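You operate a simulated robot arm through the tools that you are given. There is no shell and no other tool. Be economical: measure what you need, move in short steps, check, and stop when the job is done.

Carry out the task below with a simulated robot arm. There is one attempt and no reset: what you move stays moved.

TASK
Turn the torque knob to 6 N m.
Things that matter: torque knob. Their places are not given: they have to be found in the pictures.

It is judged by the outcome, as a careful person would: the job done as asked, and still so three seconds after it is handed in. It fails if anything else is knocked over, pushed out of place, dropped, spilled or broken.

THE ROBOT
A 7-joint arm with a two-finger parallel gripper, fixed in place. Base frame: the origin is at the foot of the arm, x ahead of it, y to its left, z up. Lengths are in cm, angles in rad, forces in N, time in s.
Its first joint turns from -1.152 to 1.152 rad. Payload 2.5 kg.
Tool frame: the origin (TCP) lies between the finger pads and is the grasp point; the fingertips stand 2.3 cm ahead of it; z points along the fingers, y is the line along which they close. The gripper opens to 9.4 cm. The fingers are 3.8 cm wide and 1 cm thick; the gripper's body (5.4 by 9.6 cm) begins 3.9 cm behind the TCP.
Orientation is told as [roll, pitch, yaw] about the base's x, y, z axes, in that order, counted from this pose: with the fingers straight down and closing along the base's y, the tool's x points along the base's -x, its y along +y and its z along -z.

THE INTERFACE
- The arm moves only by the tool play_rows. Its argument "motion" is a list of rows, each an object of numbers (a shift or turn left out is 0, a gripper value left out holds the last): "dx", "dy", "dz": the shift along the base's x, y, z in cm; "wx", "wy", "wz": the turn, a rotation vector about the base's x, y, z in rad. In form: [{"dx": .., "dy": .., "dz": .., "wx": .., "wy": .., "wz": ..}, ...]. A call has 1 to 20 rows; each row shifts and turns the commanded pose from where the row before left it. "gripper" is the opening in per cent of the stroke, from 0 (shut) to 100 (fully open), set as the call begins (left out, the last holds). A row lasts 0.2 s, in which the tool goes at most 5 cm and 0.15 rad; a call with a longer step from one row to the next is refused whole, and so is a gripper value outside its range. A pose out of reach is approached as far as the arm can. The call stops where the force on the tool passes 40 N (or 10 N more than at its start, if that is more) or the arm is blocked; 0.2 s more then pass. The fingers move at their own pace (about 10.8 cm/s each) and stop on an object; they squeeze with about 23 N. The grip force told is the motor's: it shows also when the fingers shut on nothing. Time passes only in rows, and 0.2 s behind the last, so rows that do not move let the fingers close. It gives the time, the measured TCP pose, the force on the tool (base axes), the opening and the grip force at its end, in the units of the frame above (readings bear some noise), and new pictures: "show" is both (left out), scene, wrist or none.
- Cameras (640 x 400 px; columns grow to the right, rows downward): "scene" is fixed at [13.27, -41.21, 55.48]; the picture's right is [0.74, -0.68, 0.00], its down [-0.32, -0.34, -0.88] and it looks along [0.60, 0.65, -0.47] (base axes); focal length 364 px, centre (320, 200). "wrist" rides on the gripper at [-3.9, 0, -4.4] in the tool frame; the picture's right is [0.00, -1.00, 0.00], its down [0.97, 0.00, -0.24] and it looks along [0.24, 0.00, 0.97] (tool axes); focal length 218 px, centre (320, 200).
- point_at(camera, pixels): for up to 12 pixels [column, row] of the newest picture of that camera ("zoom" is the newest enlarged one), the place [x, y, z] in the base frame of the surface seen there, good to about 0.2 cm. No time passes.
- zoom(camera, box): a new picture of the part [left, top, right, bottom] of that camera's present view, enlarged. No time passes.
- close_job(): hands the job in; it is judged then, once.

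Work in short steps. Measure before you move; look again where a grasp or a placing could have gone wrong, and mend it. You have 60 turns and 120 pictures in all, the two below and enlarged ones among them. Open the gripper and draw the arm clear of the work before you hand the job in, unless the task says otherwise; then end with one line.

The tools are called after "Emit:" as name(argument=value, ...) on one line, values as JSON. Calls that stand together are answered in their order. play_rows: Moves the arm, as the interface text tells. Its arguments: {"type":"object","properties":{"motion":{"type":"array","items":{"type":"object","properties":{"dx":{"type":"number"},"dy":{"type":"number"},"dz":{"type":"number"},"wx":{"type":"number"},"wy":{"type":"number"},"wz":{"type":"number"}}}},"gripper":{"type":"number"},"show":{"type":"string","enum":["both","scene","wrist","none"]}},"required":["motion"]} The other tools are called the same way: point_at (camera, pixels) gives the place of the surface under pixels of a picture; zoom (camera, box) takes an enlarged picture of a part of a camera's view; close_job () hands the job in.

At the start:

```text
time_s: 0.0
position: [29.26, -21.84, 39.8]
orientation: [0.0, -0.001, 0.0]
ft_force: [-0.2, 0.0, 0.6]
opening: 9.38
grip_force: 0.0
```

scene: 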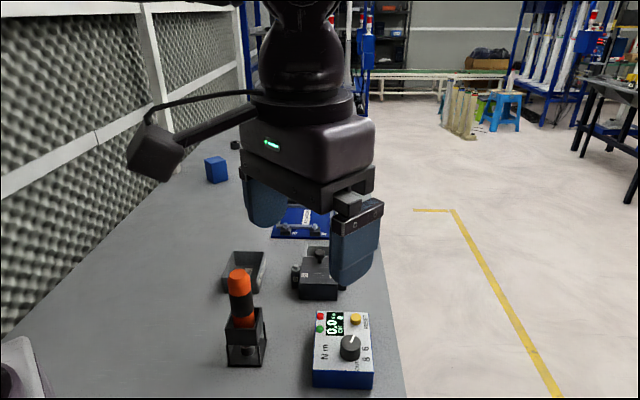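
wrist: 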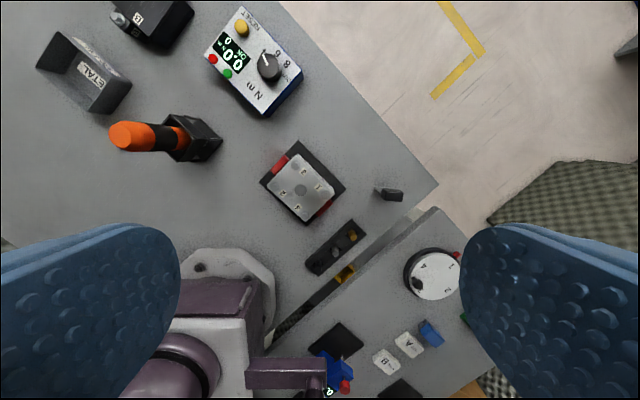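

The torque device with a dark knob is at scene (343,350) and wrist (270,65). I zoom on both.

Emit:
zoom(camera="scene", box=[300, 300, 390, 395])

Emit:
zoom(camera="wrist", box=[190, 0, 320, 120])

Emit:
point_at(camera="wrist", pixels=[[270, 65], [265, 57], [242, 8], [302, 75], [266, 115], [207, 52], [290, 88]])

```text
4.21 times, centred on (345, 348) of scene
```

zoom: 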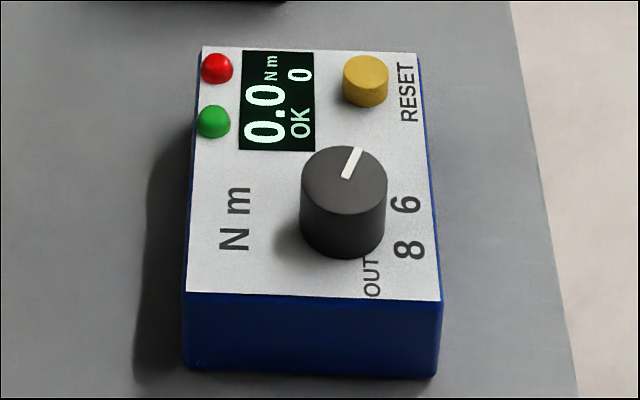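

```text
3.33 times, centred on (255, 60) of wrist
```

zoom: 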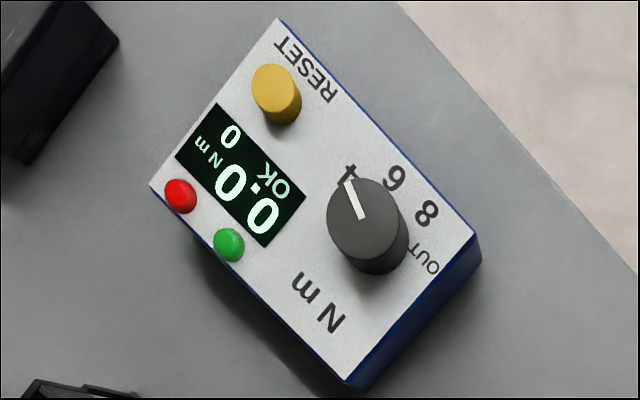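

```text
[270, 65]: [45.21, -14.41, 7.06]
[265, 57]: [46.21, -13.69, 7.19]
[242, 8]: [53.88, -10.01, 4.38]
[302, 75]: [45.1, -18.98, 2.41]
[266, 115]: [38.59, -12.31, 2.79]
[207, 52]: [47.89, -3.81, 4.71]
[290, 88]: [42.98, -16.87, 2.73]
```

The depths from the wrist look low against the 6.1 surface, so I cross-check with the scene camera.

Emit:
point_at(camera="scene", pixels=[[348, 343], [350, 340], [316, 313], [365, 313], [314, 369], [372, 374], [325, 350], [390, 350], [290, 350]])

Emit:
point_at(camera="wrist", pixels=[[250, 140], [300, 188], [262, 58], [266, 62], [244, 78], [253, 90]])

```text
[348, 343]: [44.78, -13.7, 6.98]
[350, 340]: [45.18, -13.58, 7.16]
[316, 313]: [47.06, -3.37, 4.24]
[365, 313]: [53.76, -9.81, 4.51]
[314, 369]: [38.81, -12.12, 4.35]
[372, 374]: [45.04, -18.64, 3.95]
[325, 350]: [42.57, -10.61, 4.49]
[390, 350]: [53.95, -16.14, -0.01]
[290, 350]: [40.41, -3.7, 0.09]
```

```text
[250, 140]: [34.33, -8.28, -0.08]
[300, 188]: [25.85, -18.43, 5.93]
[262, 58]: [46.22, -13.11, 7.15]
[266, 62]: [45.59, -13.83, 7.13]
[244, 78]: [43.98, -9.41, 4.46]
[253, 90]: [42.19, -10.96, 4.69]
```

Knob top is about (45.5,-13.7,7.1), the device top z≈4.5 and the table z≈0 here. I move above for a better look.

Emit:
play_rows(motion=[{"dx": 3, "dy": 1.5}, {"dx": 3, "dy": 1.5}, {"dx": 3, "dy": 1.5}, {"dx": 3, "dy": 1.5}, {"dx": 3, "dy": 1.5, "dz": -3}, {"dz": -4}, {"dz": -4}, {"dz": -4}, {}, {}])

```text
time_s: 2.2
position: [44.43, -14.19, 24.64]
orientation: [0.0, 0.001, 0.002]
ft_force: [0.1, 0.6, -0.7]
opening: 9.41
grip_force: 0.1
```

scene: 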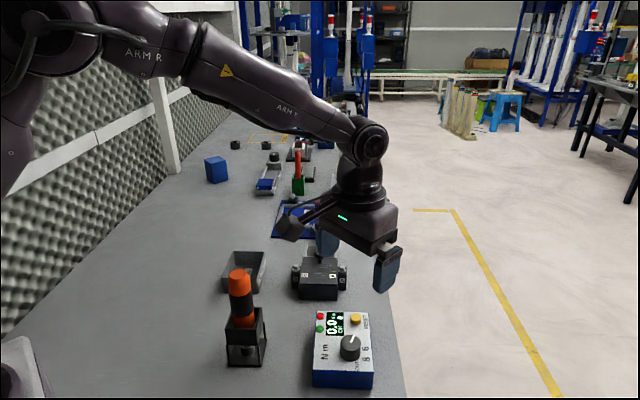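
wrist: 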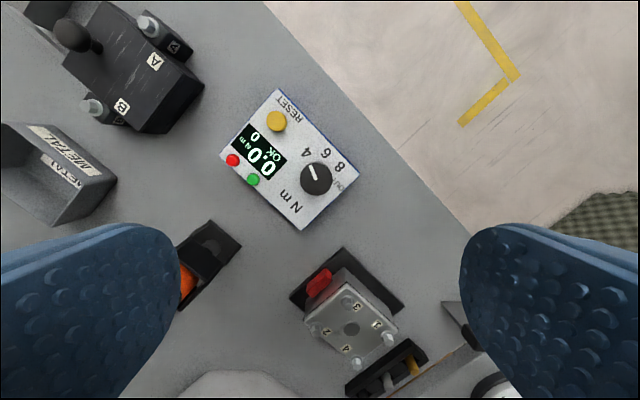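

Emit:
zoom(camera="wrist", box=[270, 130, 366, 220])

Emit:
point_at(camera="wrist", pixels=[[304, 176], [329, 176], [316, 165], [316, 187], [305, 153], [327, 153], [339, 166], [276, 122], [253, 179], [200, 255], [188, 280], [185, 270]])

```text
4.44 times, centred on (318, 175) of wrist
```

zoom: 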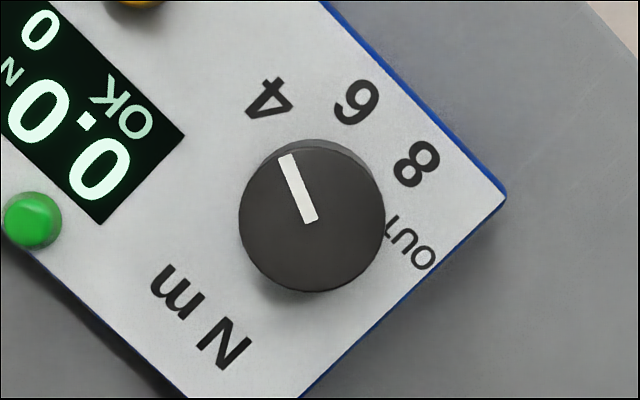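

```text
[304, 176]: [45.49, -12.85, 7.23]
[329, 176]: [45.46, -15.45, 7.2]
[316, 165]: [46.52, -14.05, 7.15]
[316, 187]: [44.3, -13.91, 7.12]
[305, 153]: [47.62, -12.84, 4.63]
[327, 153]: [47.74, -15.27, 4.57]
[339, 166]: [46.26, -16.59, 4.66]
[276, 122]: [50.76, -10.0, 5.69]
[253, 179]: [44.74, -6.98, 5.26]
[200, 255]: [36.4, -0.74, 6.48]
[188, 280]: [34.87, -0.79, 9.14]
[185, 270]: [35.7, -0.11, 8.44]
```

Knob centre is about (45.1,-14.1), radius 1.6. The pointer is at 4 (+22°) and 6 is at −22.5°, so the turn needed is about −0.785 rad about z. I pre-turn +0.39, narrow the gripper and descend partway.

Emit:
play_rows(motion=[{"dx": 0.67, "wz": 0.13}, {"wz": 0.13}, {"wz": 0.13}, {"dz": -4}, {"dz": -4}, {"dz": -4}, {}, {}], gripper=62)

Emit:
zoom(camera="scene", box=[270, 220, 430, 395])

```text
time_s: 4.0
position: [45.1, -14.39, 12.67]
orientation: [0.002, 0.001, 0.39]
ft_force: [0.4, 0.5, 0.7]
opening: 5.85
grip_force: 0.1
```

scene: 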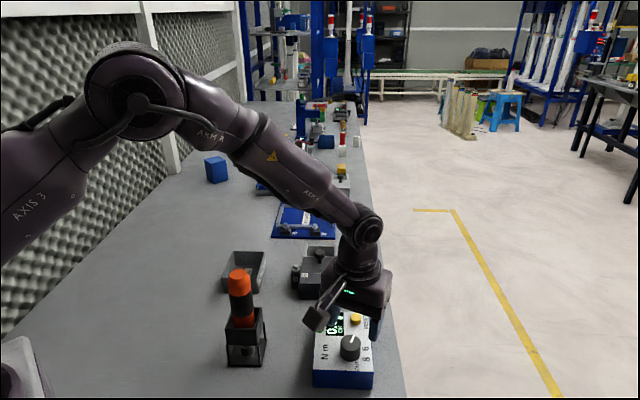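
wrist: 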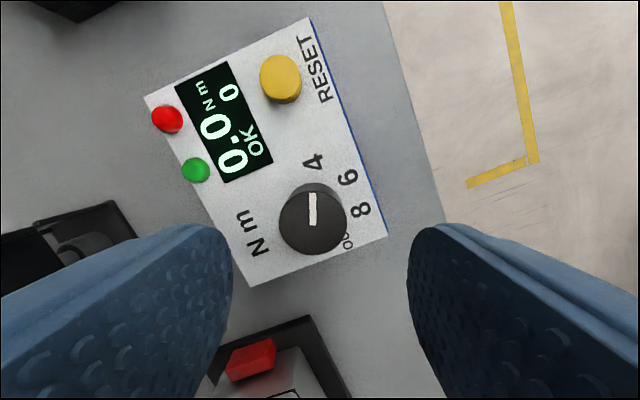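

```text
2.29 times, centred on (350, 308) of scene
```

zoom: 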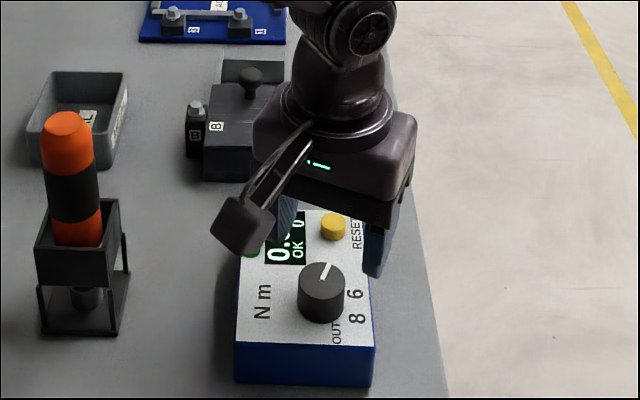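

Emit:
point_at(camera="wrist", pixels=[[282, 222], [343, 222], [313, 195], [313, 252], [313, 223], [313, 162], [347, 178], [360, 210]])

```text
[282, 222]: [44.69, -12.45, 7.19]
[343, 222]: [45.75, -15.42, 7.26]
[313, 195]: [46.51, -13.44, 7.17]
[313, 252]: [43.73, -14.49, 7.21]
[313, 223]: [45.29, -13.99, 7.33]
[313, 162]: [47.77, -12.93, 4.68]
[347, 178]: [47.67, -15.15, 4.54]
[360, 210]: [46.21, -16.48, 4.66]
```

Knob centre refines to (45.15,-13.98). I shift slightly and descend to z≈7.5 without closing.

Emit:
play_rows(motion=[{"dx": 0.15, "dy": 0.37}, {"dz": -2}, {"dz": -2}, {"dz": -1.3}, {}])

Emit:
zoom(camera="scene", box=[290, 280, 410, 395])

```text
time_s: 5.2
position: [45.16, -13.86, 7.49]
orientation: [0.001, 0.001, 0.39]
ft_force: [0.2, 0.3, -0.1]
opening: 5.84
grip_force: 0.0
```

scene: 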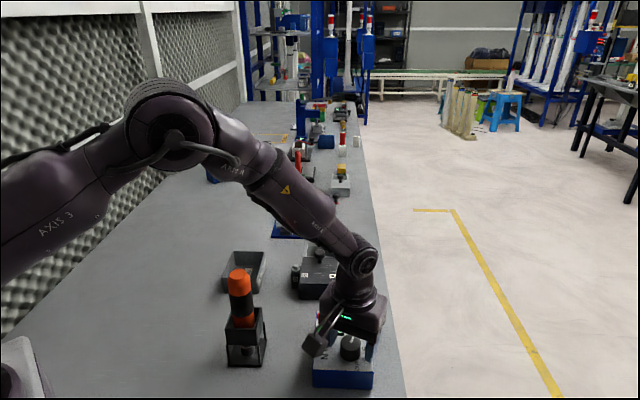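
wrist: 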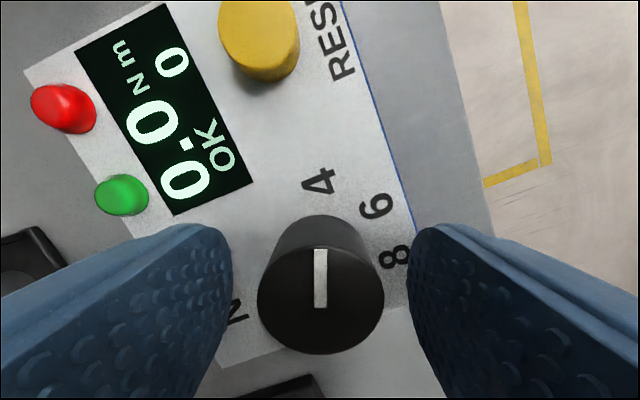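

```text
3.48 times, centred on (350, 338) of scene
```

zoom: 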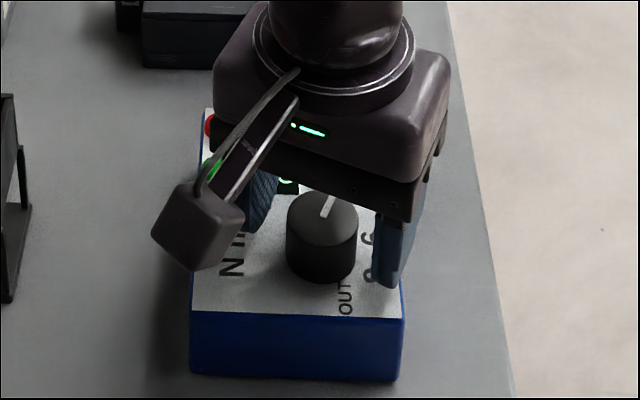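

The knob is centred between the fingers (column 321). Closing.

Emit:
play_rows(motion=[{}, {}, {}], gripper=0, show="wrist")

```text
time_s: 6.0
position: [45.13, -13.9, 7.54]
orientation: [-0.001, -0.001, 0.39]
ft_force: [4.5, -2.0, -5.7]
opening: 3.39
grip_force: 44.7
```

wrist: 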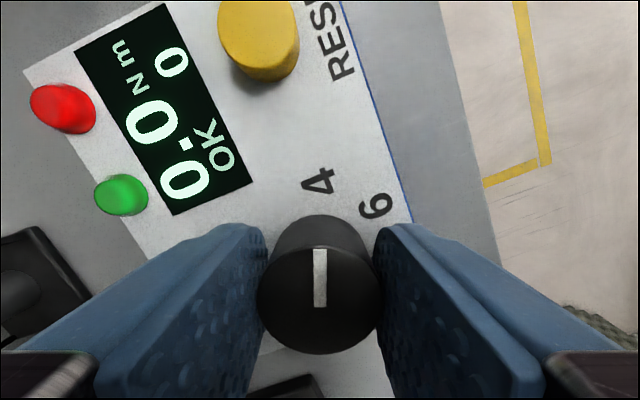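

Gripped at 3.39 cm. I turn −0.785 rad in small steps.

Emit:
play_rows(motion=[{"wz": -0.08}, {"wz": -0.08}, {"wz": -0.08}, {"wz": -0.08}, {"wz": -0.08}, {"wz": -0.08}, {"wz": -0.08}, {"wz": -0.08}, {"wz": -0.08}, {"wz": -0.065}, {}, {}])

```text
time_s: 8.6
position: [45.1, -13.98, 7.53]
orientation: [0.0, -0.003, -0.396]
ft_force: [15.6, 4.5, -5.9]
opening: 3.39
grip_force: 45.0
```

scene: 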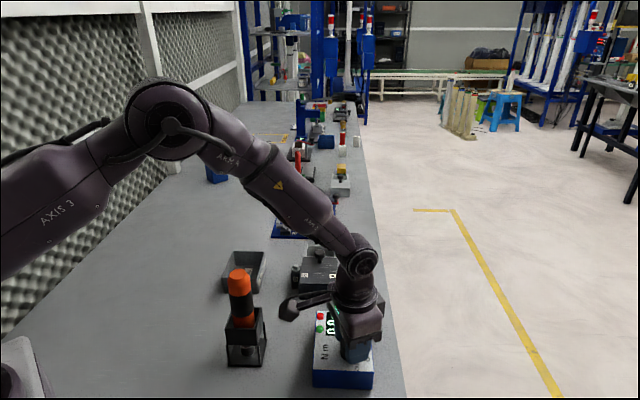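
wrist: 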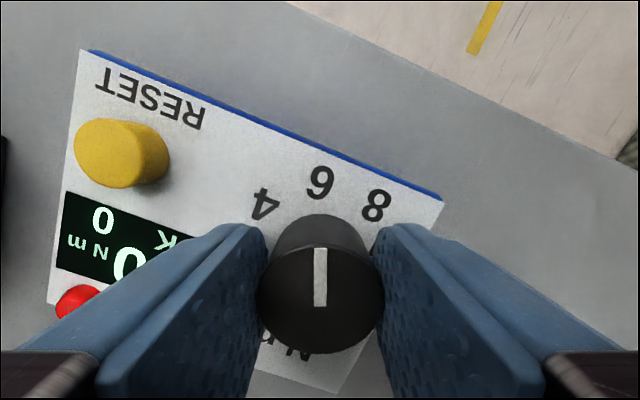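

The knob followed and the pointer lines up with 6 (column 320). I open moderately and rise straight up.

Emit:
play_rows(motion=[{}, {}, {}], gripper=62, show="none")

Emit:
play_rows(motion=[{"dz": 1}, {"dz": 3}, {"dz": 4}, {"dz": 4}, {"dz": 4}, {}, {}])

Emit:
zoom(camera="wrist", box=[250, 120, 390, 230])

Emit:
zoom(camera="scene", box=[300, 300, 390, 395])

```text
time_s: 9.4
position: [45.11, -14.0, 7.53]
orientation: [-0.001, -0.001, -0.394]
ft_force: [-0.2, 0.5, -0.3]
opening: 5.81
grip_force: 0.1
```

```text
time_s: 11.0
position: [45.23, -14.04, 23.5]
orientation: [-0.001, 0.002, -0.393]
ft_force: [-0.8, 0.0, -0.4]
opening: 5.8
grip_force: 0.1
```

scene: 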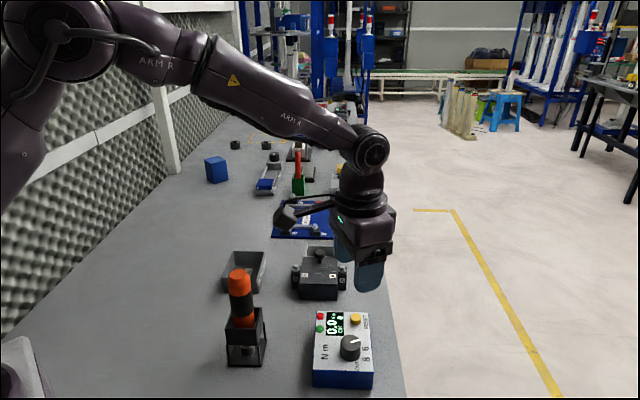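
wrist: 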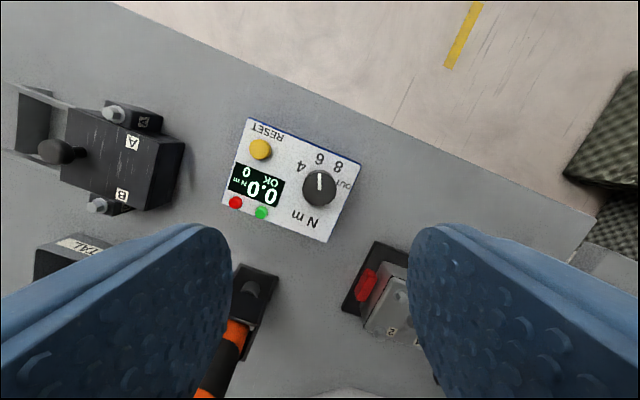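

```text
3.64 times, centred on (320, 175) of wrist
```

zoom: 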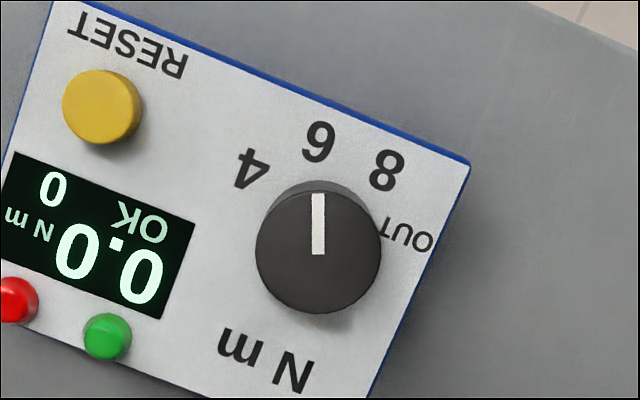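

```text
4.21 times, centred on (345, 348) of scene
```

zoom: 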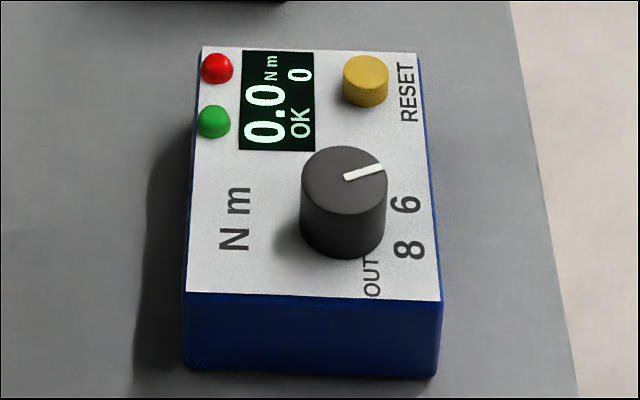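

The pointer is aligned with 6, the device has not moved (same place in the picture as before), and the gripper is open and clear. Handing in.

Emit:
close_job()

```text
The job is handed in.
```

I turned the torque knob from 4 to 6 N m. The last pictures show the pointer on 6 and the device where it started, with the gripper open and about 16 cm above where it gripped the knob.
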